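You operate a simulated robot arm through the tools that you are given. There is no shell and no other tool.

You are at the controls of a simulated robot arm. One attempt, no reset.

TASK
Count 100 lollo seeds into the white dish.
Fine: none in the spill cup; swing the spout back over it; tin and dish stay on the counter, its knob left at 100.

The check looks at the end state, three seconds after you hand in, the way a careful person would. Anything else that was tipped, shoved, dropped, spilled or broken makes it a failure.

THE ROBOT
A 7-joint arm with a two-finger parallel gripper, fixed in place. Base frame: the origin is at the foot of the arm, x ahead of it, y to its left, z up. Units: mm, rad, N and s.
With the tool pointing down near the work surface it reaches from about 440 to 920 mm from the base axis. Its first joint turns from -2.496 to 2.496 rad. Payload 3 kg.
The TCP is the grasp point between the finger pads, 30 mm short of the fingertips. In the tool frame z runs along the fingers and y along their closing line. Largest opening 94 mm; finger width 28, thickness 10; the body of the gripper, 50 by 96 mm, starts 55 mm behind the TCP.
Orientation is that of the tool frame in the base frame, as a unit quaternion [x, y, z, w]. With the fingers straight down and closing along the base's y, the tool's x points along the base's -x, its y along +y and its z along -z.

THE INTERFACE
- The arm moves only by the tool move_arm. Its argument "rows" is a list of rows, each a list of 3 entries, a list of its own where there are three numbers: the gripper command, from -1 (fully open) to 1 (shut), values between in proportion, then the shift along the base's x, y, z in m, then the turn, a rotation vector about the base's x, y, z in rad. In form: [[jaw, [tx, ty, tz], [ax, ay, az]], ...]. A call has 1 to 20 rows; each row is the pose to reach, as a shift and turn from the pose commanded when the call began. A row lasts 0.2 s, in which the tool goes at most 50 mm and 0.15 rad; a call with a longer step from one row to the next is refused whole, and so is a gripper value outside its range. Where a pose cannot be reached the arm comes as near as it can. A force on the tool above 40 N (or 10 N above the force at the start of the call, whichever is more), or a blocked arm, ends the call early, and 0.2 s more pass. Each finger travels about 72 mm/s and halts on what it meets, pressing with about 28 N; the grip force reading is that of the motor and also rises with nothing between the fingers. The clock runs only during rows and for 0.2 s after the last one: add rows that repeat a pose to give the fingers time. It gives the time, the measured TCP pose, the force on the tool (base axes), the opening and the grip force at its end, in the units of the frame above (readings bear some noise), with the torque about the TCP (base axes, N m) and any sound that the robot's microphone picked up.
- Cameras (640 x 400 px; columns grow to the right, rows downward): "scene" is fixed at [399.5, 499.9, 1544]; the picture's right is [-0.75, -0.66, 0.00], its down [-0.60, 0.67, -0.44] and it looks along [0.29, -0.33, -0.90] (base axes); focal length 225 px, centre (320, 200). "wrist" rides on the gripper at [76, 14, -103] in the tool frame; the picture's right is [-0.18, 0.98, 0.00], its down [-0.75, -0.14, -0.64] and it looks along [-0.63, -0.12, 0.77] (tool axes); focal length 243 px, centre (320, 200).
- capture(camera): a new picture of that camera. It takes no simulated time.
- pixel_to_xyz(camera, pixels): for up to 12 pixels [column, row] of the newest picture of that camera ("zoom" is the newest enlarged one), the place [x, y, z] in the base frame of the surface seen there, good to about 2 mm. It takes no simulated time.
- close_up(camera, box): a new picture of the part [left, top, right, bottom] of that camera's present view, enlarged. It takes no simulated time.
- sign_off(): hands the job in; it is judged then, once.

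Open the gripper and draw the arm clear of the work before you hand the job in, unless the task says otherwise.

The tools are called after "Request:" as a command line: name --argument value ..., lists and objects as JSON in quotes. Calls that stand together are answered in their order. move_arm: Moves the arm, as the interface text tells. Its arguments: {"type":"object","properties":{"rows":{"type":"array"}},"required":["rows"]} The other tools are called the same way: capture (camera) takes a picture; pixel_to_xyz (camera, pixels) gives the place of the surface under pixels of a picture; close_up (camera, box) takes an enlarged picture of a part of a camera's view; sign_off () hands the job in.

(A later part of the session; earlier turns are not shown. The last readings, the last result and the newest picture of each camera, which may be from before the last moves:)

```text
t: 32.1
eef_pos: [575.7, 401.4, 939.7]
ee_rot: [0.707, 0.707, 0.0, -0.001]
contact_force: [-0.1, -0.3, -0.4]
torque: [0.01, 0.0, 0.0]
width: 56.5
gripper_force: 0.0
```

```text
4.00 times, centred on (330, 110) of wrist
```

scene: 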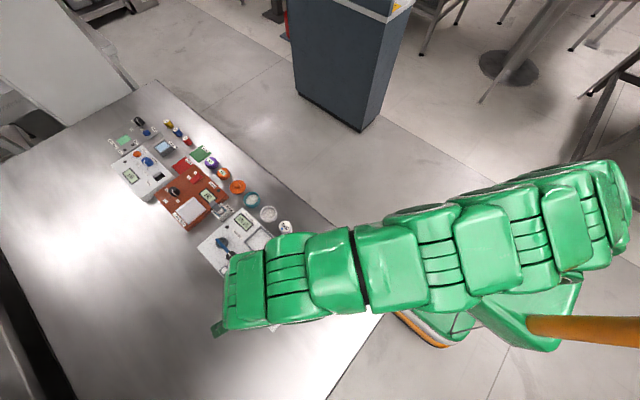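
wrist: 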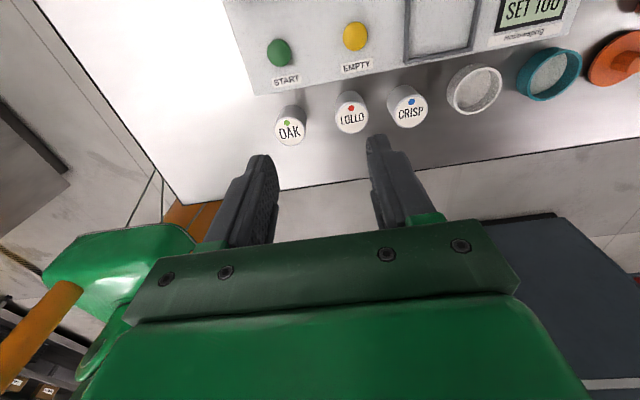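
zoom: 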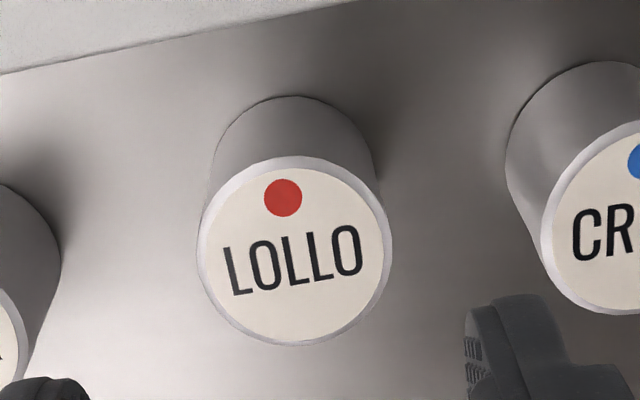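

The lid is centred at about (575,400.5), aligned. I descend to z≈846, close fully, then lift slightly to test.

Request:
move_arm --rows '[[-0.2, [0, -0.001, -0.04], [0, 0, 0]], [-0.2, [0, -0.001, -0.08], [0, 0, 0]], [-0.2, [0, -0.001, -0.094], [0, 0, 0]], [-0.2, [0, -0.001, -0.094], [0, 0, 0]], [1, [0, -0.001, -0.094], [0, 0, 0]], [1, [0, -0.001, -0.094], [0, 0, 0]], [1, [0, -0.001, -0.094], [0, 0, 0]], [1, [0, -0.001, -0.089], [0, 0, 0]], [1, [0, -0.001, -0.084], [0, 0, 0]], [1, [0, -0.001, -0.079], [0, 0, 0]]]'

Request:
capture --camera "wrist"

```text
t: 34.3
eef_pos: [574.8, 402.6, 858.9]
ee_rot: [0.708, 0.706, -0.002, 0.0]
contact_force: [0.1, -0.7, -0.9]
torque: [-0.02, 0.0, 0.02]
width: 40.2
gripper_force: 27.7
```

```text
taken
```

wrist: 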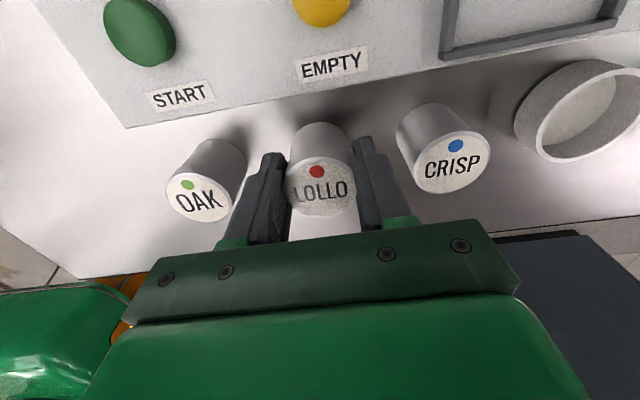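

I check whether the tin rose with the tool.

Request:
pixel_to_xyz --camera "wrist" --pixels '[[318, 205], [320, 180], [455, 165]]'

Request:
move_arm --rows '[[1, [0, 0, 0.006], [0, 0, 0]], [1, [0, 0, 0.014], [0, 0, 0]], [1, [0, 0, 0.024], [0, 0, 0]], [1, [0, 0, 0.034], [0, 0, 0]], [1, [0, 0, 0.04], [0, 0, 0]], [1, [0, 0, 0.04], [0, 0, 0]]]'

Request:
capture --camera "wrist"

```text
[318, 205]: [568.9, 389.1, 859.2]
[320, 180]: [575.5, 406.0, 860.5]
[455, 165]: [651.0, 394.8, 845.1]
```

```text
t: 35.7
eef_pos: [576.1, 401.5, 900.1]
ee_rot: [0.707, 0.707, -0.001, 0.0]
contact_force: [0.1, -0.5, -1.2]
torque: [0.0, 0.0, -0.01]
width: 40.0
gripper_force: 28.1
```

```text
taken
```

wrist: 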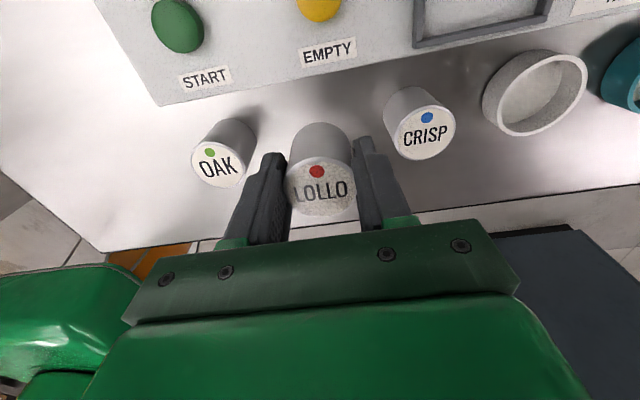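

The tin is now held (lid rises with the tool). I lift to z≈930 and carry it gently over the seat.

Request:
move_arm --rows '[[1, [0, 0, 0.012], [0, 0, 0]], [1, [0, 0, 0.028], [0, 0, 0]], [1, [-0.005, 0.012, 0.035], [0, 0, 0]], [1, [-0.015, 0.035, 0.035], [0, 0, 0]], [1, [-0.025, 0.06, 0.035], [0, 0, 0]], [1, [-0.037, 0.085, 0.035], [0, 0, 0]], [1, [-0.048, 0.11, 0.035], [0, 0, 0]], [1, [-0.059, 0.135, 0.035], [0, 0, 0]], [1, [-0.067, 0.155, 0.035], [0, 0, 0]], [1, [-0.072, 0.165, 0.035], [0, 0, 0]], [1, [-0.072, 0.165, 0.035], [0, 0, 0]]]'

Request:
capture --camera "wrist"

```text
t: 38.1
eef_pos: [503.8, 567.0, 935.4]
ee_rot: [0.707, 0.707, 0.0, -0.001]
contact_force: [-0.3, 0.6, -0.6]
torque: [-0.04, 0.0, -0.03]
width: 40.2
gripper_force: 28.1
```

```text
taken
```

wrist: 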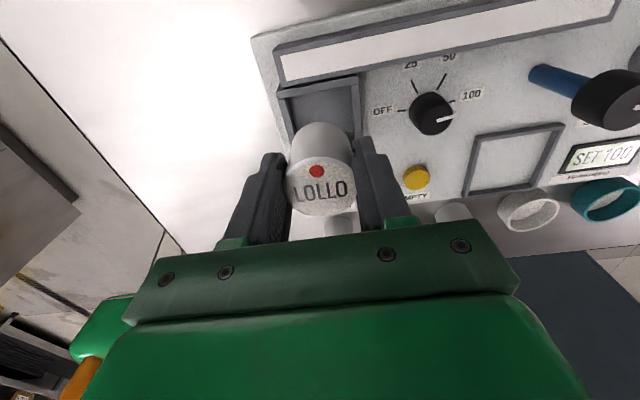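

The tin hangs above the seat. I check the lid and seat-wall positions before lowering.

Request:
pixel_to_xyz --camera "wrist" --pixels '[[320, 190], [290, 185], [352, 185], [320, 168], [320, 215], [280, 92], [357, 78], [356, 110], [285, 125], [318, 95]]'

```text
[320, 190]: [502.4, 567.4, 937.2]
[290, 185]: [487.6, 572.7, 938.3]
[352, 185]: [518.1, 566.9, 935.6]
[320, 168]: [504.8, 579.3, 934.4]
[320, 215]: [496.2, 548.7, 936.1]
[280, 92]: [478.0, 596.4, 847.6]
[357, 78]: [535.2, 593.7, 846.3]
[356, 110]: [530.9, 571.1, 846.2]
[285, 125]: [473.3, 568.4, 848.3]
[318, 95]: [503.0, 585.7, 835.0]
```

Lid centre ≈ (503,566), matching the seat. I lower ~52 mm slowly.

Request:
move_arm --rows '[[1, [0, 0, -0.015], [0, 0, 0]], [1, [0, 0, -0.03], [0, 0, 0]], [1, [0, 0, -0.04], [0, 0, 0]], [1, [0, 0, -0.045], [0, 0, 0]], [1, [0, 0, -0.049], [0, 0, 0]], [1, [0, 0, -0.051], [0, 0, 0]], [1, [0, 0, -0.051], [0, 0, 0]]]'

Request:
capture --camera "wrist"

```text
t: 39.7
eef_pos: [503.2, 567.1, 883.2]
ee_rot: [0.707, 0.707, -0.001, -0.001]
contact_force: [0.6, 0.8, -0.7]
torque: [-0.02, -0.01, 0.0]
width: 40.2
gripper_force: 28.3
```

```text
taken
```

wrist: 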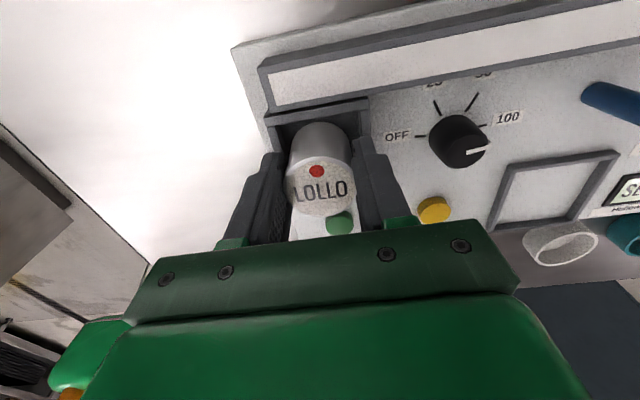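

No floor contact yet (force -0.7). I lower in 1 mm steps.

Request:
move_arm --rows '[[1, [0, 0, -0.001], [0, 0, 0]], [1, [0, 0, -0.002], [0, 0, 0]], [1, [0, 0, -0.002], [0, 0, 0]]]'

Request:
pixel_to_xyz --camera "wrist" --pixels '[[320, 190], [320, 180], [315, 200]]'

```text
t: 40.5
eef_pos: [502.1, 567.1, 882.4]
ee_rot: [0.707, 0.707, -0.001, 0.0]
contact_force: [0.8, -0.7, -1.1]
torque: [-0.01, -0.01, 0.0]
width: 40.3
gripper_force: 28.5
```

```text
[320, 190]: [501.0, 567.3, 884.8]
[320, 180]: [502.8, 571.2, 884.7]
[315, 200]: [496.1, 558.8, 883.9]
```

Request:
move_arm --rows '[[1, [0, 0, -0.001], [0, 0, 0]], [1, [0, 0, -0.002], [0, 0, 0]], [1, [0, 0, -0.002], [0, 0, 0]]]'

```text
t: 41.3
eef_pos: [502.9, 566.6, 883.1]
ee_rot: [0.707, 0.707, 0.001, -0.001]
contact_force: [-4.8, -0.7, 21.4]
torque: [-0.08, 0.18, 0.01]
width: 40.3
gripper_force: 27.8
```

Floor contact (21 N up). I relieve slightly, open the fingers, and rise.

Request:
move_arm --rows '[[1, [0, 0, 0.0015], [0, 0, 0]], [0.0, [0, 0, 0.0015], [0, 0, 0]], [-0.15, [0, 0, 0.0015], [0, 0, 0]], [-0.2, [0, 0, 0.0015], [0, 0, 0]], [-0.2, [0, 0, 0.02], [0, 0, 0]], [-0.2, [0, 0, 0.06], [0, 0, 0]], [-0.2, [0, 0, 0.1], [0, 0, 0]], [-0.2, [0, -0.02, 0.12], [0, 0, 0]], [-0.2, [0, -0.04, 0.12], [0, 0, 0]], [-0.2, [0, -0.04, 0.12], [0, 0, 0]]]'

Request:
capture --camera "wrist"

```text
t: 43.5
eef_pos: [504.4, 527.5, 1001.5]
ee_rot: [0.707, 0.707, -0.001, -0.001]
contact_force: [0.0, 0.5, -0.1]
torque: [0.0, 0.0, 0.01]
width: 56.4
gripper_force: 0.1
```

```text
taken
```

wrist: 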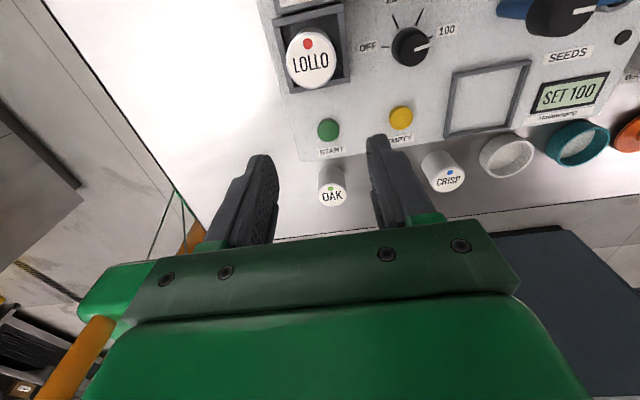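

The tin is seated upright. Next the white dish at (506,155); I move above it with the same yaw and measure.

Request:
move_arm --rows '[[-0.2, [0.045, -0.025, 0], [0, 0, 0]], [-0.3, [0.09, -0.05, 0], [0, 0, 0]], [-0.4, [0.135, -0.075, 0], [0, 0, 0]], [-0.4, [0.18, -0.1, 0], [0, 0, 0]], [-0.4, [0.225, -0.13, 0], [0, 0, 0]], [-0.4, [0.228, -0.1315, -0.04], [0, 0, 0]], [-0.4, [0.228, -0.1315, -0.06], [0, 0, 0]], [-0.4, [0.228, -0.1315, -0.06], [0, 0, 0]]]'

Request:
capture --camera "wrist"

Request:
close_up --camera "wrist" --box '[240, 0, 400, 150]'

```text
refused: row 1 steps farther than a row can; nothing moved
```

```text
taken
```

wrist: 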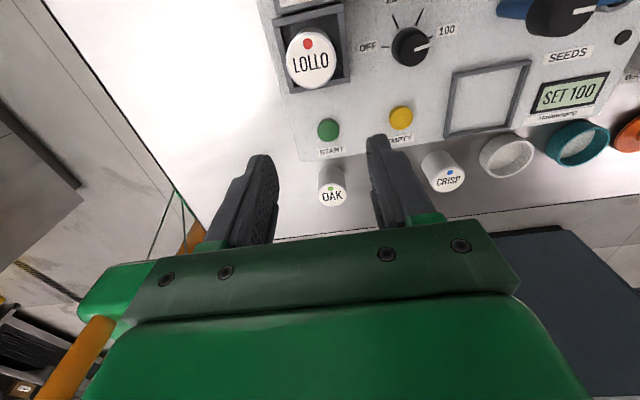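

```text
2.67 times, centred on (320, 75) of wrist
```

zoom: 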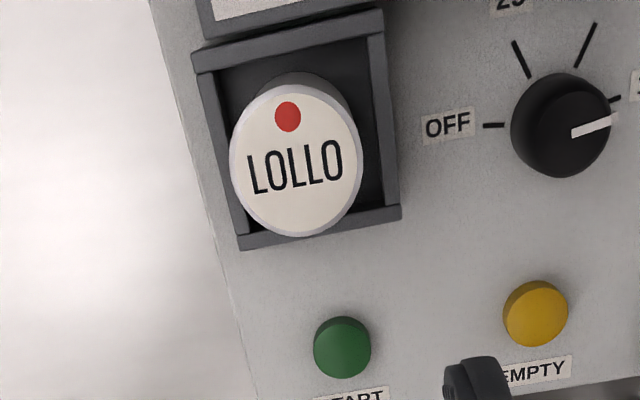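

The step was too long; I repeat with shorter steps.

Request:
move_arm --rows '[[-0.2, [0.038, -0.022, 0], [0, 0, 0]], [-0.3, [0.076, -0.044, 0], [0, 0, 0]], [-0.4, [0.114, -0.066, 0], [0, 0, 0]], [-0.4, [0.152, -0.088, 0], [0, 0, 0]], [-0.4, [0.19, -0.11, 0], [0, 0, 0]], [-0.4, [0.228, -0.1315, 0], [0, 0, 0]], [-0.4, [0.228, -0.1315, -0.04], [0, 0, 0]], [-0.4, [0.228, -0.1315, -0.06], [0, 0, 0]], [-0.4, [0.228, -0.1315, -0.06], [0, 0, 0]]]'

Request:
capture --camera "wrist"

Request:
close_up --camera "wrist" --box '[240, 0, 400, 150]'

```text
t: 45.5
eef_pos: [731.3, 395.9, 941.5]
ee_rot: [0.707, 0.707, 0.0, 0.0]
contact_force: [0.4, 0.2, -0.2]
torque: [0.02, 0.02, 0.0]
width: 65.7
gripper_force: 0.0
```

```text
taken
```

wrist: 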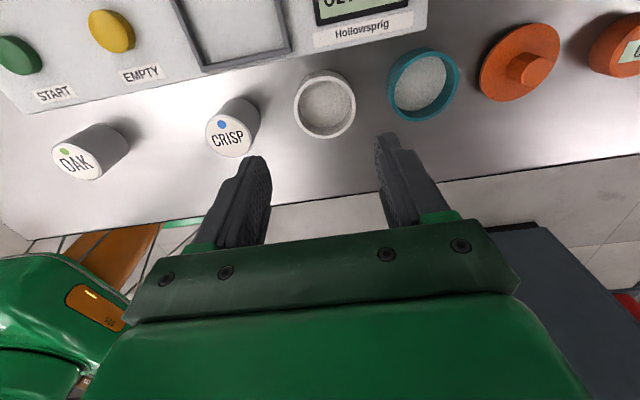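

```text
2.67 times, centred on (320, 75) of wrist
```

zoom: 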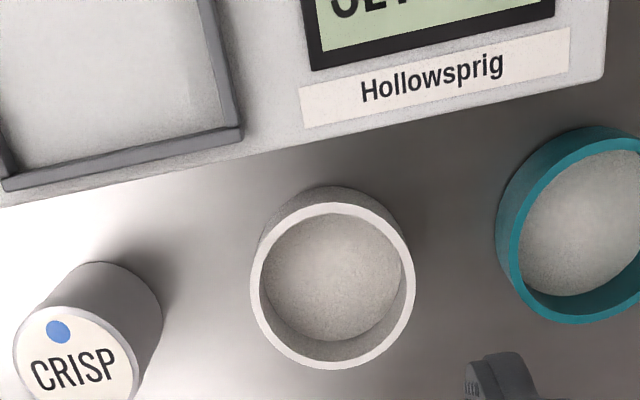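

Dish rim ellipse spans (250–415, 203–368) in the zoom. I measure rim points and the frame.

Request:
pixel_to_xyz --camera "zoom" --pixels '[[256, 290], [409, 280], [330, 208], [335, 363], [275, 230], [390, 340], [332, 280], [232, 120], [120, 155], [100, 80], [120, 172], [202, 40]]'

Request:
pixel_to_xyz --camera "wrist" --pixels '[[178, 10], [207, 68], [289, 50], [283, 15]]'

```text
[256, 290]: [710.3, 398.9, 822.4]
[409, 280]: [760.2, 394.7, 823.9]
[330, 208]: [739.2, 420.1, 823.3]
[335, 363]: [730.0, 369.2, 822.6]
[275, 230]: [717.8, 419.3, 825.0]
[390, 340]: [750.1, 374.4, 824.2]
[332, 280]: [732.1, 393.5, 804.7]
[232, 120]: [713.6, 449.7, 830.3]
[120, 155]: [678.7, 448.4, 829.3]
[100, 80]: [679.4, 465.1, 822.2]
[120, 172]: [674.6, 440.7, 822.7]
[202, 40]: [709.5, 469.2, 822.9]
```

```text
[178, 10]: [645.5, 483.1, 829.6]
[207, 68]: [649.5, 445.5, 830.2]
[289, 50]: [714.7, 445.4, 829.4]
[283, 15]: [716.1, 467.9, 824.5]
```

Dish centre ≈ (735,395.5), OD ≈53, rim 823; frame top 829.5, pad 822, centre ≈ (680.5,481). I lower to z≈839 around the dish and close.

Request:
move_arm --rows '[[-0.33, [0.0035, 0, -0.04], [0, 0, 0]], [-0.33, [0.0035, 0, -0.08], [0, 0, 0]], [-0.33, [0.0035, 0, -0.08], [0, 0, 0]]]'

Request:
capture --camera "wrist"

```text
t: 46.3
eef_pos: [736.1, 394.4, 862.4]
ee_rot: [0.708, 0.707, -0.001, 0.0]
contact_force: [-0.1, 0.3, 0.5]
torque: [0.01, 0.0, 0.01]
width: 62.2
gripper_force: 0.1
```

```text
taken
```

wrist: 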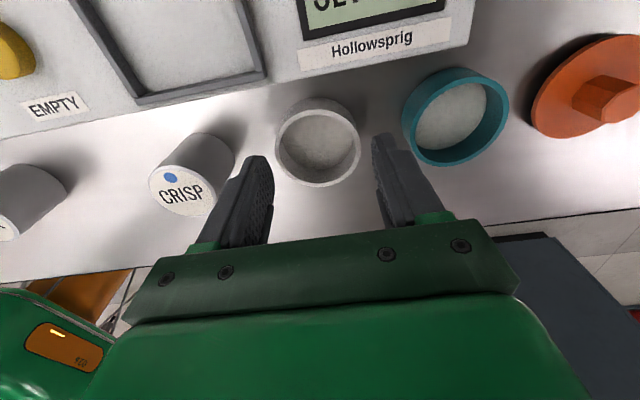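

The dish centre at column 318 matches where gripped objects appear (≈320). I descend the last 23 mm, close fully, and lift slightly.

Request:
move_arm --rows '[[-0.33, [0, 0, -0.012], [0, 0, 0]], [-0.33, [0, 0, -0.023], [0, 0, 0]], [-0.33, [0, 0, -0.023], [0, 0, 0]], [0.2, [0, 0, -0.023], [0, 0, 0]], [1, [0, 0, -0.023], [0, 0, 0]], [1, [0, 0, -0.023], [0, 0, 0]], [1, [0, 0, -0.018], [0, 0, 0]], [1, [0, 0, -0.013], [0, 0, 0]], [1, [0, 0, -0.008], [0, 0, 0]], [1, [0, 0, -0.008], [0, 0, 0]]]'

Request:
capture --camera "wrist"

Request:
pixel_to_xyz --camera "wrist" --pixels '[[318, 190], [318, 160]]'

```text
t: 48.5
eef_pos: [735.3, 394.7, 855.0]
ee_rot: [0.707, 0.707, 0.0, 0.0]
contact_force: [0.6, 0.5, -0.5]
torque: [0.01, -0.02, -0.02]
width: 54.6
gripper_force: 28.0
```

```text
taken
```

wrist: 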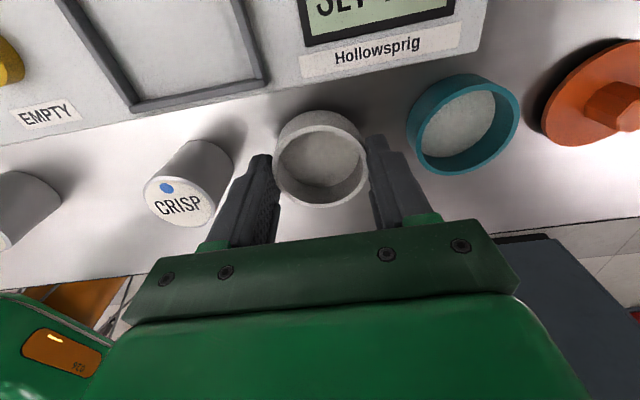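

```text
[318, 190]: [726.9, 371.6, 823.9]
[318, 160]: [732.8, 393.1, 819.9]
```

Dish held (54.6 mm) and lifted. I raise it and carry it gently over the frame.

Request:
move_arm --rows '[[1, [0, 0, 0.01], [0, 0, 0]], [1, [0, 0, 0.025], [0, 0, 0]], [1, [0, 0, 0.04], [0, 0, 0]], [1, [0, 0, 0.045], [0, 0, 0]], [1, [-0.01, 0.015, 0.045], [0, 0, 0]], [1, [-0.022, 0.035, 0.045], [0, 0, 0]], [1, [-0.035, 0.055, 0.045], [0, 0, 0]], [1, [-0.047, 0.075, 0.045], [0, 0, 0]], [1, [-0.0545, 0.086, 0.045], [0, 0, 0]], [1, [-0.0545, 0.086, 0.045], [0, 0, 0]]]'

Request:
capture --camera "wrist"

Request:
close_up --camera "wrist" --box '[230, 60, 410, 220]'

```text
t: 50.7
eef_pos: [681.2, 480.9, 898.1]
ee_rot: [0.707, 0.708, 0.0, 0.0]
contact_force: [-0.9, 0.3, -0.4]
torque: [0.0, -0.01, -0.04]
width: 54.5
gripper_force: 28.2
```

```text
taken
```

wrist: 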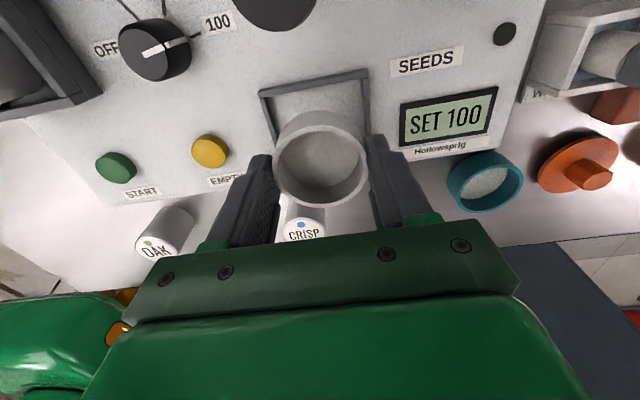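

```text
2.50 times, centred on (320, 140) of wrist
```

zoom: 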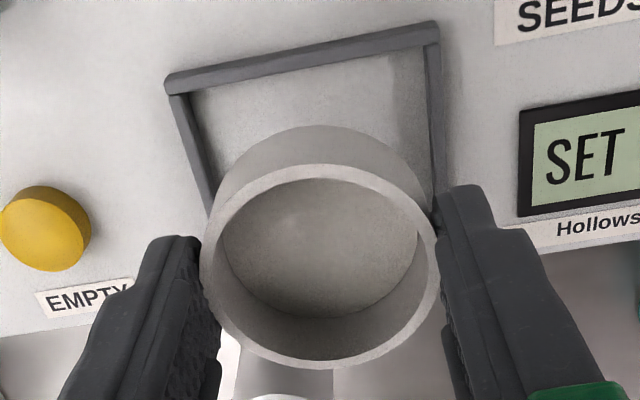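

Dish is above the frame. I measure the frame's edges and the rim in this view.

Request:
pixel_to_xyz --camera "zoom" --pixels '[[170, 82], [432, 28], [300, 55], [188, 140], [435, 120], [210, 260], [432, 250], [322, 170], [325, 362], [320, 330], [190, 160], [425, 150]]'

```text
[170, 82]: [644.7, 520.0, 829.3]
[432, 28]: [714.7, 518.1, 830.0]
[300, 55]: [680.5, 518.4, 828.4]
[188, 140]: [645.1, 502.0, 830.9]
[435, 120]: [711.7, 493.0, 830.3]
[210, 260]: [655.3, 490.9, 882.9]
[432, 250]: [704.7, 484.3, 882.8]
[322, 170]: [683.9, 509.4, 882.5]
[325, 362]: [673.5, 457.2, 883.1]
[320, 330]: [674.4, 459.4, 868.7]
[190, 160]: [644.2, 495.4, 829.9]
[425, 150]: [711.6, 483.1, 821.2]
```

Rim centre ≈ (680,483), frame centre ≈ (680,482.5): aligned. I lower ~36 mm slowly.

Request:
move_arm --rows '[[1, [0, 0, -0.012], [0, 0, 0]], [1, [0, 0, -0.022], [0, 0, 0]], [1, [0, 0, -0.029], [0, 0, 0]], [1, [0, 0, -0.032], [0, 0, 0]], [1, [0, 0, -0.034], [0, 0, 0]], [1, [0, 0, -0.0355], [0, 0, 0]], [1, [0, 0, -0.0355], [0, 0, 0]]]'

Request:
capture --camera "wrist"

```text
t: 52.3
eef_pos: [679.7, 479.4, 861.3]
ee_rot: [0.707, 0.707, -0.001, -0.001]
contact_force: [0.2, 0.1, 0.2]
torque: [0.0, -0.03, 0.01]
width: 54.6
gripper_force: 28.4
```

```text
taken
```

wrist: 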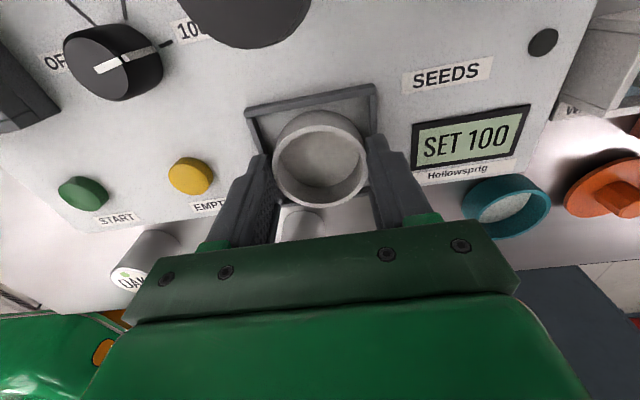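

Not yet touching; I lower in 1 mm steps until contact.

Request:
move_arm --rows '[[1, [0, 0, -0.001], [0, 0, 0]], [1, [0, 0, -0.002], [0, 0, 0]], [1, [0, 0, -0.002], [0, 0, 0]]]'

Request:
pixel_to_xyz --camera "wrist" --pixels '[[320, 150], [280, 160], [362, 155], [319, 118], [322, 203]]'

```text
t: 53.1
eef_pos: [681.4, 481.6, 861.6]
ee_rot: [0.707, 0.707, 0.001, -0.001]
contact_force: [0.4, -2.0, 20.5]
torque: [-0.19, -0.03, 0.0]
width: 54.5
gripper_force: 28.1
```

```text
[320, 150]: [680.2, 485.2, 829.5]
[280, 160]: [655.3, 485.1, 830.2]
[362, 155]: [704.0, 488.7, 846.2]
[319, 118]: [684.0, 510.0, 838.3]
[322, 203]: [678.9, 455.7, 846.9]
```

Contact (20 N). The dish rests on the pad; I relieve, open, and rise to look.

Request:
move_arm --rows '[[1, [0, 0, 0.0015], [0, 0, 0]], [0.0, [0, 0, 0.0015], [0, 0, 0]], [-0.3, [0, 0, 0.0015], [0, 0, 0]], [-0.35, [0, 0, 0.0015], [0, 0, 0]], [-0.35, [0, 0, 0.02], [0, 0, 0]], [-0.35, [0, 0, 0.06], [0, 0, 0]], [-0.35, [0, 0, 0.1], [0, 0, 0]], [-0.35, [0, -0.02, 0.12], [0, 0, 0]], [-0.35, [0, -0.05, 0.14], [0, 0, 0]], [-0.35, [0, -0.05, 0.14], [0, 0, 0]]]'

Request:
capture --camera "wrist"

Request:
close_up --camera "wrist" --box '[230, 0, 430, 130]'

```text
t: 55.3
eef_pos: [679.4, 431.0, 998.9]
ee_rot: [0.707, 0.707, -0.002, -0.001]
contact_force: [-0.4, -1.1, 0.0]
torque: [0.04, -0.01, -0.03]
width: 63.4
gripper_force: 0.0
```

```text
taken
```

wrist: 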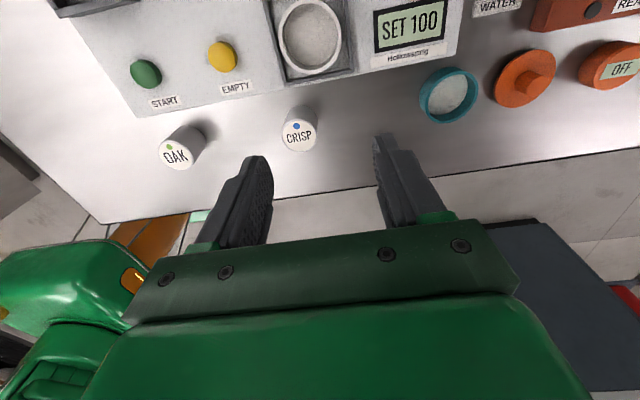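

```text
3.08 times, centred on (330, 65) of wrist
```

zoom: 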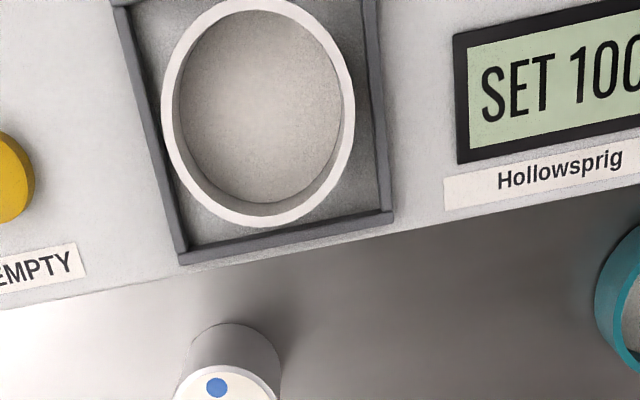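

Dish sits within the frame. Now I move to inspect the spout closely.

Request:
move_arm --rows '[[-0.35, [0.01, 0.04, 0], [0, 0, 0]], [-0.35, [0.02, 0.08, 0], [0, 0, 0]], [-0.35, [0.025, 0.11, 0], [0, 0, 0]], [-0.35, [0.025, 0.11, 0], [0, 0, 0]]]'

Request:
capture --camera "wrist"

Request:
close_up --camera "wrist" --box '[220, 0, 420, 130]'

Request:
close_up --camera "scene" --box '[190, 190, 290, 285]'

```text
t: 56.3
eef_pos: [698.7, 537.0, 996.4]
ee_rot: [0.707, 0.707, -0.001, 0.0]
contact_force: [0.7, -0.9, 0.0]
torque: [0.01, 0.04, 0.02]
width: 63.6
gripper_force: 0.1
out of reach, approached as far as the arm can: row 3, 4
```

```text
taken
```

wrist: 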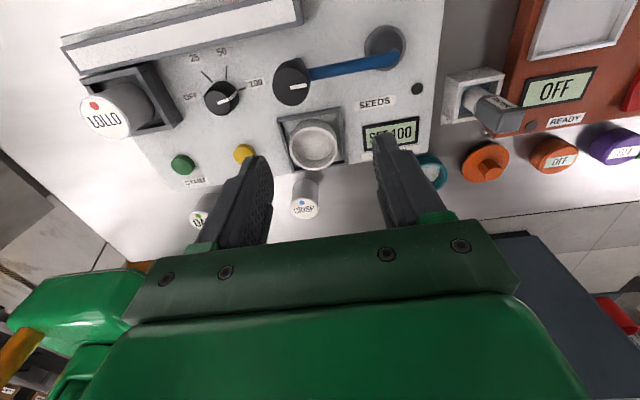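

```text
3.08 times, centred on (320, 65) of wrist
```

zoom: 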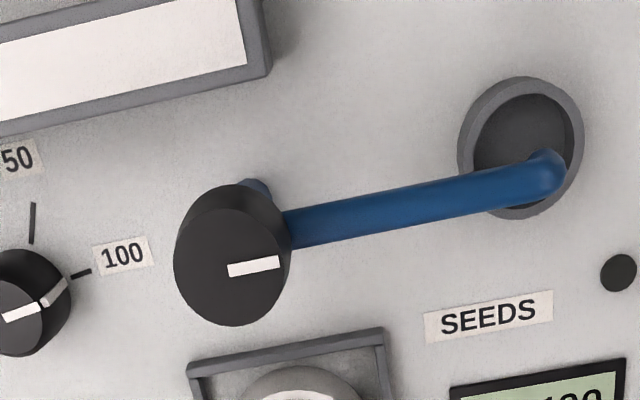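

```text
4.21 times, centred on (240, 238) of scene
```

zoom: 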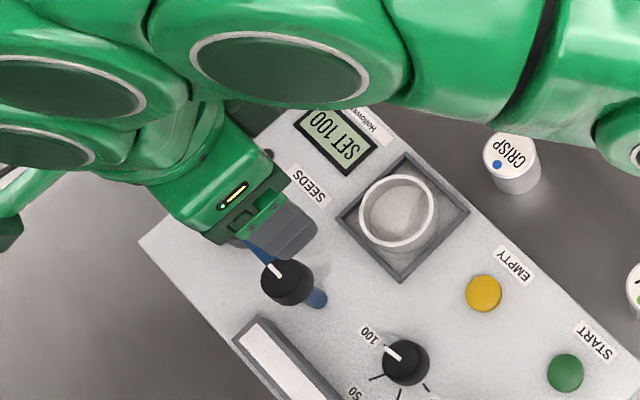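

The spout's arm points along +x over the grey spill cup, with the knob pointer alongside. I measure knob, arm, and tip.

Request:
pixel_to_xyz --camera "wrist" --pixels '[[292, 87], [277, 86], [309, 84], [290, 72], [293, 102], [330, 72], [397, 54], [365, 48], [385, 35], [389, 64], [310, 145], [292, 63]]'

```text
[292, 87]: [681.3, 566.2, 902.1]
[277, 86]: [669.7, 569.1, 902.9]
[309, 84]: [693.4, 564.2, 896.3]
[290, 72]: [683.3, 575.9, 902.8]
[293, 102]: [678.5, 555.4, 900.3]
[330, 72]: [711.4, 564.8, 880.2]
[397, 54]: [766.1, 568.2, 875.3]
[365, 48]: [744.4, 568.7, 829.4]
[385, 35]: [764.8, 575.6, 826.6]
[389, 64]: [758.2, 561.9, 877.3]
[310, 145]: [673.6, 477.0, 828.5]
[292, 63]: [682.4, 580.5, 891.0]
```

Knob centre ≈ (680,564), top z 902. I turn to yaw 0 while coming in a little, then position above it.

Request:
move_arm --rows '[[-0.35, [-0.02, -0.02, 0], [0, 0, 0.14]], [-0.2, [-0.04, -0.03, 0], [0, 0, 0.28]], [-0.1, [-0.05, -0.04, 0], [0, 0, 0.42]], [-0.1, [-0.06, -0.04, 0], [0, 0, 0.56]], [-0.1, [-0.06, -0.04, 0], [0, 0, 0.7]], [-0.1, [-0.06, -0.04, 0], [0, 0, 0.84]], [-0.1, [-0.06, -0.04, 0], [0, 0, 0.98]], [-0.1, [-0.06, -0.04, 0], [0, 0, 1.12]], [-0.1, [-0.06, -0.04, 0], [0, 0, 1.26]], [-0.1, [-0.06, -0.04, 0], [0, 0, 1.4]], [-0.1, [-0.06, -0.04, 0], [0, 0, 1.54]], [-0.1, [-0.06, -0.04, 0], [0, 0, 1.571]], [-0.1, [-0.06, -0.04, 0], [0, 0, 1.571]]]'

Request:
capture --camera "wrist"

```text
t: 59.1
eef_pos: [639.0, 495.1, 996.2]
ee_rot: [-0.001, 1.0, -0.001, 0.0]
contact_force: [0.7, 0.6, -1.6]
torque: [-0.05, -0.01, -0.02]
width: 51.7
gripper_force: 0.1
```

```text
taken
```

wrist: 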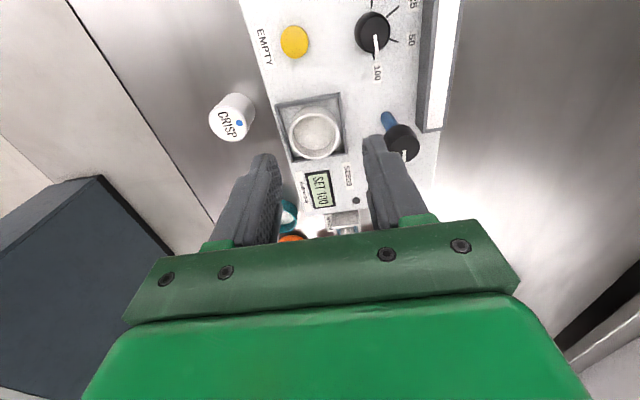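

Request:
pixel_to_xyz --camera "wrist" --pixels '[[403, 140], [390, 140], [418, 140], [402, 128], [404, 155]]'

Request:
move_arm --rows '[[-0.1, [0.01, 0.03, -0.01], [0, 0, 0]], [-0.1, [0.025, 0.055, -0.02], [0, 0, 0]], [-0.1, [0.041, 0.069, -0.03], [0, 0, 0]], [-0.1, [0.041, 0.069, -0.03], [0, 0, 0]]]'

Request:
capture --camera "wrist"

```text
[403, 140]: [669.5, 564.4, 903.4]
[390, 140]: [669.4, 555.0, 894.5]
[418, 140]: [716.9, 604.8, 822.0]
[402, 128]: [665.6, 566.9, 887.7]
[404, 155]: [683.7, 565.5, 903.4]
```

```text
t: 60.1
eef_pos: [679.1, 565.3, 967.4]
ee_rot: [0.0, 1.0, 0.0, 0.0]
contact_force: [0.3, 0.5, 0.0]
torque: [0.04, -0.01, -0.01]
width: 51.8
gripper_force: 0.0
```

```text
taken
```

wrist: 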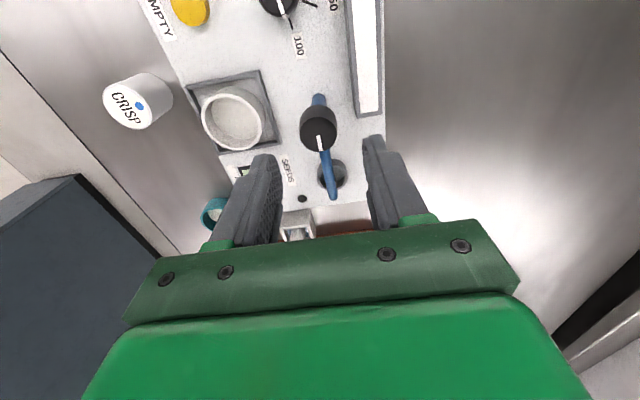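

Request:
close_up --camera "wrist" --box '[270, 80, 390, 210]'

Request:
pixel_to_xyz --camera "wrist" --pixels '[[319, 133], [304, 132], [333, 130], [318, 120], [321, 150], [332, 190], [335, 197], [332, 170], [328, 160]]'

```text
3.08 times, centred on (330, 145) of wrist
```

zoom: 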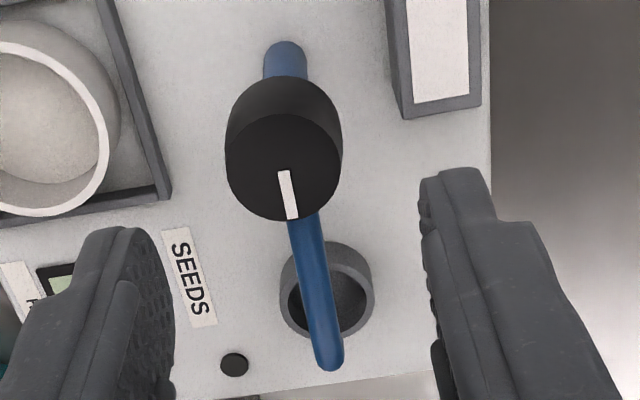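

```text
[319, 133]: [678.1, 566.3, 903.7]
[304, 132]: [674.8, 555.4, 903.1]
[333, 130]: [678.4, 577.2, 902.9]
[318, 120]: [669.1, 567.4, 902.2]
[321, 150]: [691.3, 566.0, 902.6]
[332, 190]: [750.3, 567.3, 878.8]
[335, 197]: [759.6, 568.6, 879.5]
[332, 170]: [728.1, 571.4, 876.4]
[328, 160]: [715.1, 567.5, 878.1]
```

Knob centre ≈ (680,566). I descend to z≈893 with fingers on either side in y and close.

Request:
move_arm --rows '[[-0.1, [0.0, 0.001, -0.04], [0, 0, 0]], [-0.1, [0, 0.001, -0.073], [0, 0, 0]], [-0.1, [0, 0.001, -0.073], [0, 0, 0]], [0.3, [0, 0.001, -0.073], [0, 0, 0]], [0.6, [0, 0.001, -0.073], [0, 0, 0]], [0.6, [0, 0.001, -0.073], [0, 0, 0]]]'

Request:
capture --camera "wrist"

```text
t: 61.5
eef_pos: [679.8, 564.9, 892.4]
ee_rot: [0.0, 1.0, -0.002, -0.002]
contact_force: [-9.8, -22.8, 2.2]
torque: [-0.33, 0.37, -0.05]
width: 28.8
gripper_force: 45.0
```

```text
taken
```

wrist: 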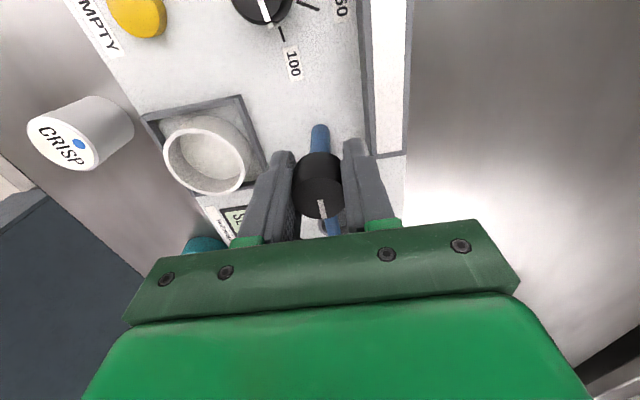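

Gripped at 28.8 mm. I ease the side load and start turning clockwise.

Request:
move_arm --rows '[[0.6, [-0.0005, -0.001, 0], [0, 0, 0]], [0.6, [-0.0005, -0.001, 0], [0, 0, -0.08]], [0.6, [-0.0005, -0.001, 0], [0, 0, -0.16]], [0.6, [-0.0005, -0.001, 0], [0, 0, -0.24]], [0.6, [-0.0005, -0.001, 0], [0, 0, -0.32]], [0.6, [-0.0005, -0.001, 0], [0, 0, -0.4]]]'

Request:
capture --camera "wrist"

```text
t: 62.9
eef_pos: [680.7, 564.1, 892.4]
ee_rot: [0.198, 0.98, -0.001, 0.0]
contact_force: [26.9, 12.6, -18.9]
torque: [0.27, -0.2, 0.0]
width: 28.9
gripper_force: 44.4
```

```text
taken
```

wrist: 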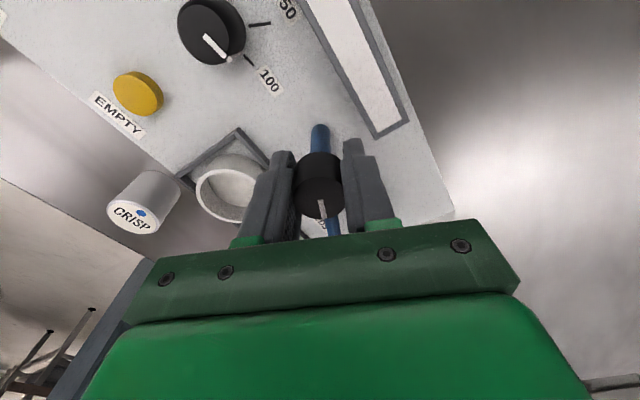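

Spout is turning with the knob. Ease the load (+x,+y) and continue.

Request:
move_arm --rows '[[0.6, [0.0015, 0.0008, -0.001], [0, 0, 0]], [0.6, [0.0018, 0.0008, -0.001], [0, 0, -0.08]], [0.6, [0.0018, 0.0008, -0.001], [0, 0, -0.16]], [0.6, [0.0018, 0.0008, -0.001], [0, 0, -0.24]], [0.6, [0.0018, 0.0008, -0.001], [0, 0, -0.32]], [0.6, [0.0018, 0.0008, -0.001], [0, 0, -0.4]]]'

```text
t: 64.3
eef_pos: [679.9, 564.7, 892.4]
ee_rot: [0.39, 0.921, -0.001, 0.0]
contact_force: [-26.9, -26.7, 9.2]
torque: [0.02, 0.85, 0.0]
width: 29.0
gripper_force: 44.5
```

Request:
move_arm --rows '[[0.6, [-0.001, -0.001, 0.0], [0, 0, 0]], [0.6, [-0.0012, -0.001, 0.0], [0, 0, -0.08]], [0.6, [-0.0012, -0.001, 0.0], [0, 0, -0.16]], [0.6, [-0.0012, -0.001, 0.0], [0, 0, -0.24]], [0.6, [-0.0012, -0.001, 0.0], [0, 0, -0.32]], [0.6, [-0.0012, -0.001, 0.0], [0, 0, -0.4]]]'

Request:
capture --camera "wrist"

```text
t: 65.7
eef_pos: [679.2, 565.8, 892.4]
ee_rot: [0.565, 0.825, 0.001, 0.0]
contact_force: [16.2, 23.6, 12.0]
torque: [0.52, -0.19, 0.04]
width: 28.8
gripper_force: 45.2
```

```text
taken
```

wrist: 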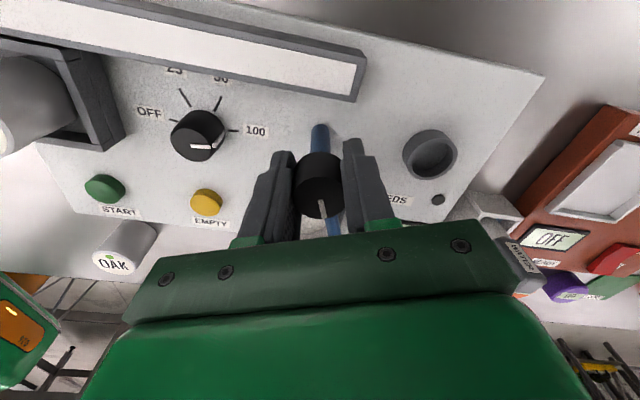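

Yaw -69°; the empty spill cup is visible at (430,153). I continue to -90°.

Request:
move_arm --rows '[[0.6, [0.0007, 0.001, 0.0], [0, 0, 0]], [0.6, [0.0007, 0.001, 0.0], [0, 0, -0.08]], [0.6, [0.0007, 0.001, 0.0], [0, 0, -0.16]], [0.6, [0.0007, 0.001, 0.0], [0, 0, -0.24]], [0.6, [0.0007, 0.001, 0.0], [0, 0, -0.32]], [0.6, [0.0007, 0.001, 0.0], [0, 0, -0.37]]]'

Request:
capture --camera "wrist"

Request:
close_up --camera "scene" --box '[190, 190, 290, 285]'

```text
t: 67.1
eef_pos: [681.4, 565.2, 893.4]
ee_rot: [0.707, 0.707, -0.001, -0.002]
contact_force: [-8.4, -4.1, 23.8]
torque: [0.09, 0.18, -0.03]
width: 28.7
gripper_force: 44.9
```

```text
taken
```

wrist: 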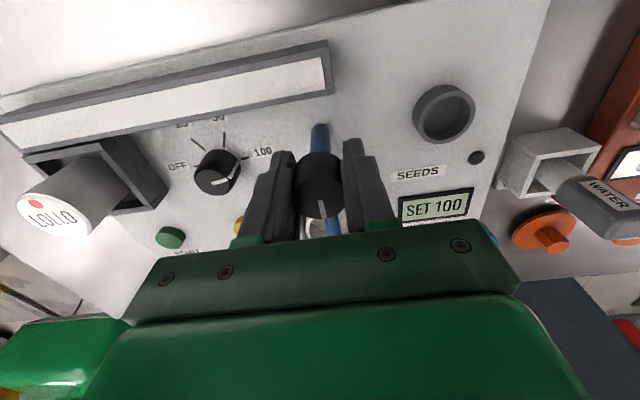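

```text
4.21 times, centred on (240, 238) of scene
```

zoom: 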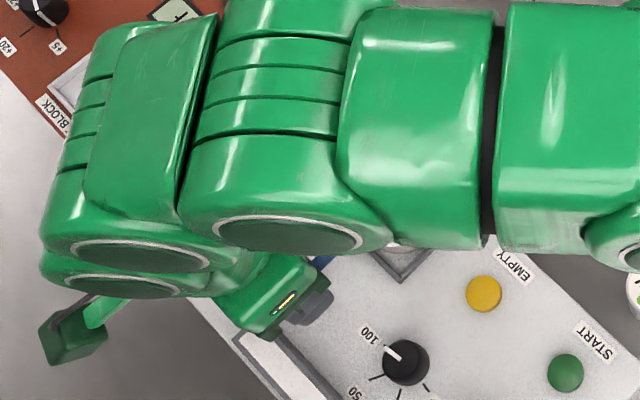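

At -90° now. I release gently, rise and pull back to check where the spout ends.

Request:
move_arm --rows '[[0.4, [0, 0, 0.001], [0, 0, 0]], [0.1, [0, 0, 0.001], [0, 0, 0]], [-0.1, [0, 0, 0.001], [0, 0, 0]], [-0.1, [0, 0, 0.03], [0, 0, 0]], [-0.1, [0, 0, 0.07], [0, 0, 0]], [-0.1, [-0.01, -0.02, 0.1], [0, 0, 0]], [-0.1, [-0.02, -0.06, 0.1], [0, 0, 0]], [-0.1, [-0.02, -0.09, 0.1], [0, 0, 0]], [-0.1, [-0.02, -0.09, 0.1], [0, 0, 0]]]'

Request:
capture --camera "wrist"

Request:
close_up --camera "wrist" --box '[230, 0, 410, 160]'

```text
t: 69.1
eef_pos: [660.0, 474.9, 992.4]
ee_rot: [0.706, 0.708, -0.001, -0.001]
contact_force: [0.1, -0.6, -0.7]
torque: [-0.03, -0.01, 0.01]
width: 51.7
gripper_force: 0.1
```

```text
taken
```

wrist: 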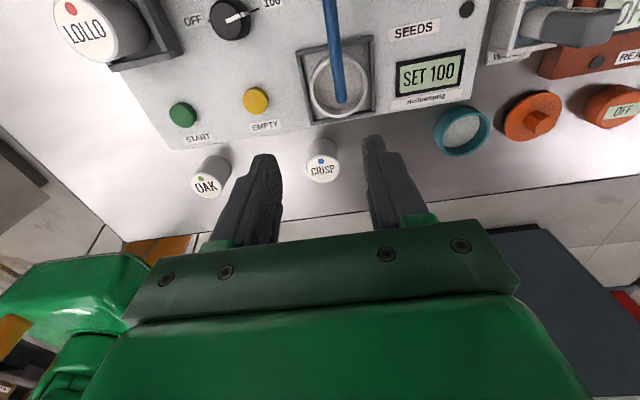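

```text
2.50 times, centred on (320, 80) of wrist
```

zoom: 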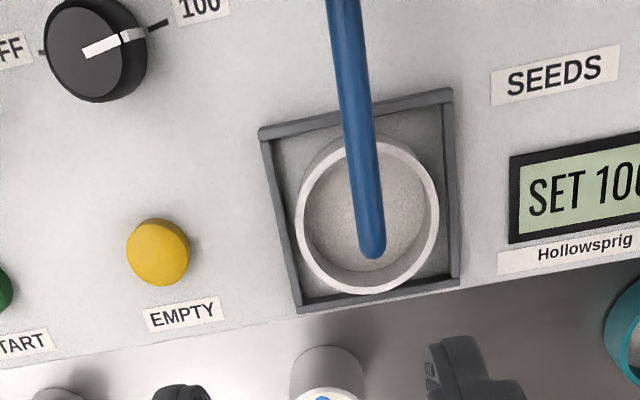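

The spout tip is above the white dish, dial at 100, tin seated. I close the fingers and move above START at (502.5,481.5).

Request:
move_arm --rows '[[0.3, [-0.04, 0.002, 0], [0, 0, 0]], [0.6, [-0.08, 0.004, 0], [0, 0, 0]], [1, [-0.12, 0.006, 0], [0, 0, 0]], [1, [-0.1575, 0.0065, 0], [0, 0, 0]], [1, [-0.1575, 0.0065, -0.04], [0, 0, 0]], [1, [-0.1575, 0.0065, -0.08], [0, 0, 0]], [1, [-0.1575, 0.0065, -0.1], [0, 0, 0]], [1, [-0.1575, 0.0065, -0.1], [0, 0, 0]]]'

Request:
capture --camera "wrist"

```text
t: 70.9
eef_pos: [502.7, 479.8, 894.2]
ee_rot: [0.708, 0.707, -0.001, 0.0]
contact_force: [0.0, -0.2, -0.2]
torque: [0.0, 0.04, 0.03]
width: 0.0
gripper_force: 28.0
```

```text
taken
```

wrist: 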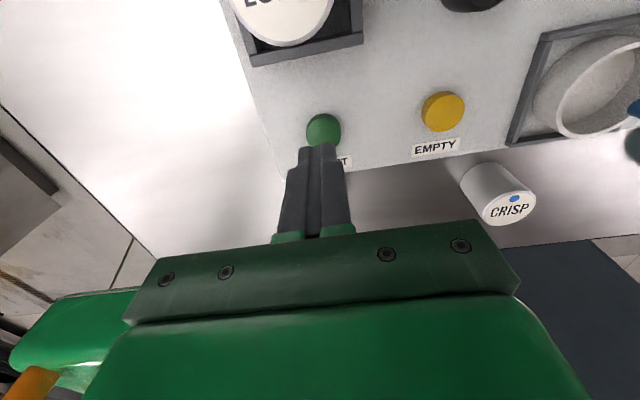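

Request:
pixel_to_xyz --camera "wrist" --pixels '[[324, 132], [311, 132], [337, 130], [323, 120], [324, 142]]'

Request:
move_arm --rows '[[1, [0, 0.001, -0.015], [0, 0, 0]], [1, [0, 0.001, -0.023], [0, 0, 0]], [1, [0, 0.001, -0.028], [0, 0, 0]], [1, [0, 0.001, -0.028], [0, 0, 0]]]'

```text
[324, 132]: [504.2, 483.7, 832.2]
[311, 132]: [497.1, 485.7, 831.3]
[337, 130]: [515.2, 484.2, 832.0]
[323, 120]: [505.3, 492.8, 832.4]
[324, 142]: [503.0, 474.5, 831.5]
```

```text
t: 71.9
eef_pos: [502.6, 483.3, 863.7]
ee_rot: [0.707, 0.708, 0.0, -0.001]
contact_force: [-0.1, 0.6, 0.3]
torque: [0.02, 0.01, -0.01]
width: 0.0
gripper_force: 27.7
```

Fingertips are ~1–2 mm above the START button. I press down in small steps.

Request:
move_arm --rows '[[1, [0.001, 0, -0.002], [0, 0, 0]], [1, [0.001, 0, -0.004], [0, 0, 0]], [1, [0.001, 0, -0.004], [0, 0, 0]]]'

Request:
capture --camera "wrist"

```text
t: 72.7
eef_pos: [502.7, 482.7, 862.1]
ee_rot: [0.706, 0.708, 0.0, 0.0]
contact_force: [-0.3, -0.3, 1.6]
torque: [0.0, -0.01, -0.03]
width: 0.1
gripper_force: 28.4
```

```text
taken
```

wrist: 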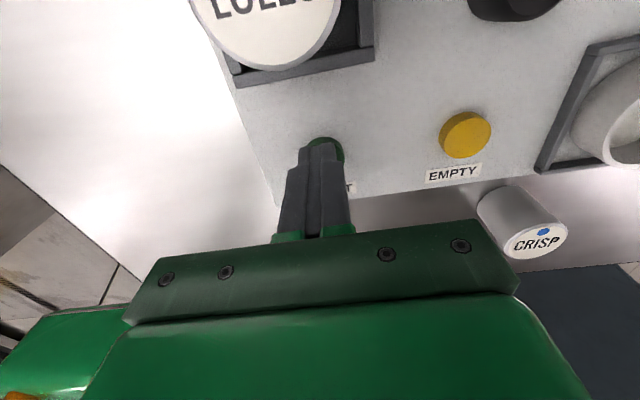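

Force has begun to rise (1.6 N). I press a little further.

Request:
move_arm --rows '[[1, [0, 0, -0.001], [0, 0, 0]], [1, [0, 0, -0.002], [0, 0, 0]], [1, [0, 0, -0.002], [0, 0, 0]]]'

Request:
capture --camera "scene"

Request:
close_up --camera "scene" --box '[190, 190, 290, 285]'

```text
t: 73.5
eef_pos: [503.2, 482.7, 858.5]
ee_rot: [0.707, 0.708, 0.0, 0.0]
contact_force: [-1.1, -0.6, 3.2]
torque: [-0.02, 0.0, -0.02]
width: 0.2
gripper_force: 28.6
heard: click
```

```text
taken
```

scene: 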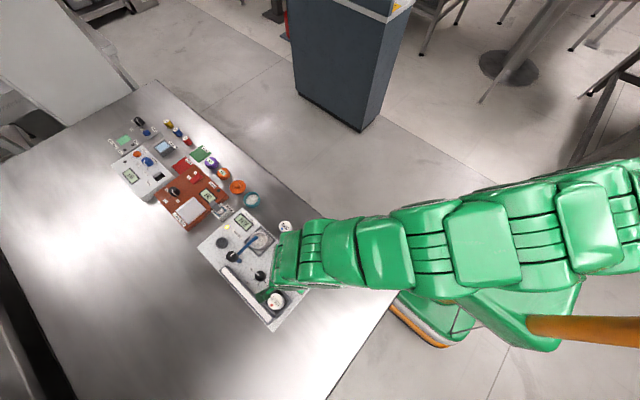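

```text
4.21 times, centred on (240, 238) of scene
```

zoom: 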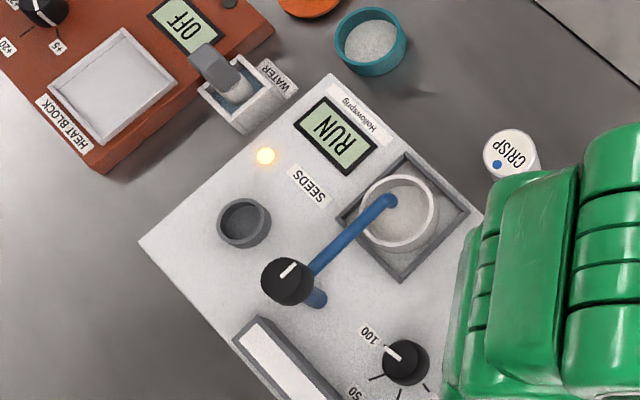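

Clicked: display shows RUN, lamp lit, spout over the dish. I lift off the button and wait a bit.

Request:
move_arm --rows '[[1, [0, 0, 0.01], [0, 0, 0]], [1, [0, 0, 0.04], [0, 0, 0]], [1, [0, 0, 0.07], [0, 0, 0]], [1, [0, 0, 0.07], [0, 0, 0]], [1, [0, 0, 0.07], [0, 0, 0]], [1, [0, 0, 0.07], [0, 0, 0]], [1, [0, 0, 0.07], [0, 0, 0]], [1, [0, 0, 0.07], [0, 0, 0]]]'

Request:
close_up --camera "scene" --box '[190, 190, 290, 285]'

```text
t: 75.3
eef_pos: [505.3, 482.8, 929.5]
ee_rot: [0.707, 0.708, -0.001, -0.001]
contact_force: [0.3, -0.4, 0.2]
torque: [-0.04, -0.01, 0.0]
width: 0.0
gripper_force: 28.1
```

```text
4.21 times, centred on (240, 238) of scene
```

zoom: 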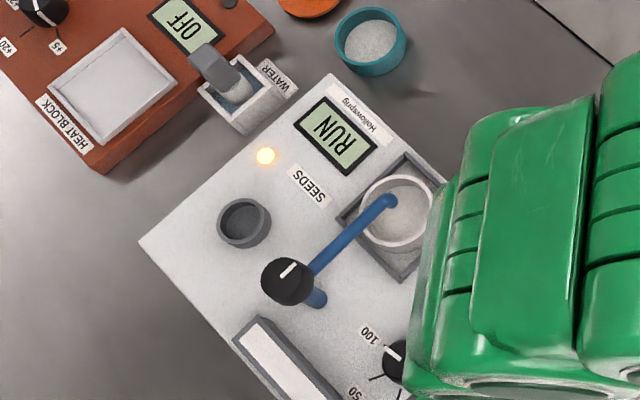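

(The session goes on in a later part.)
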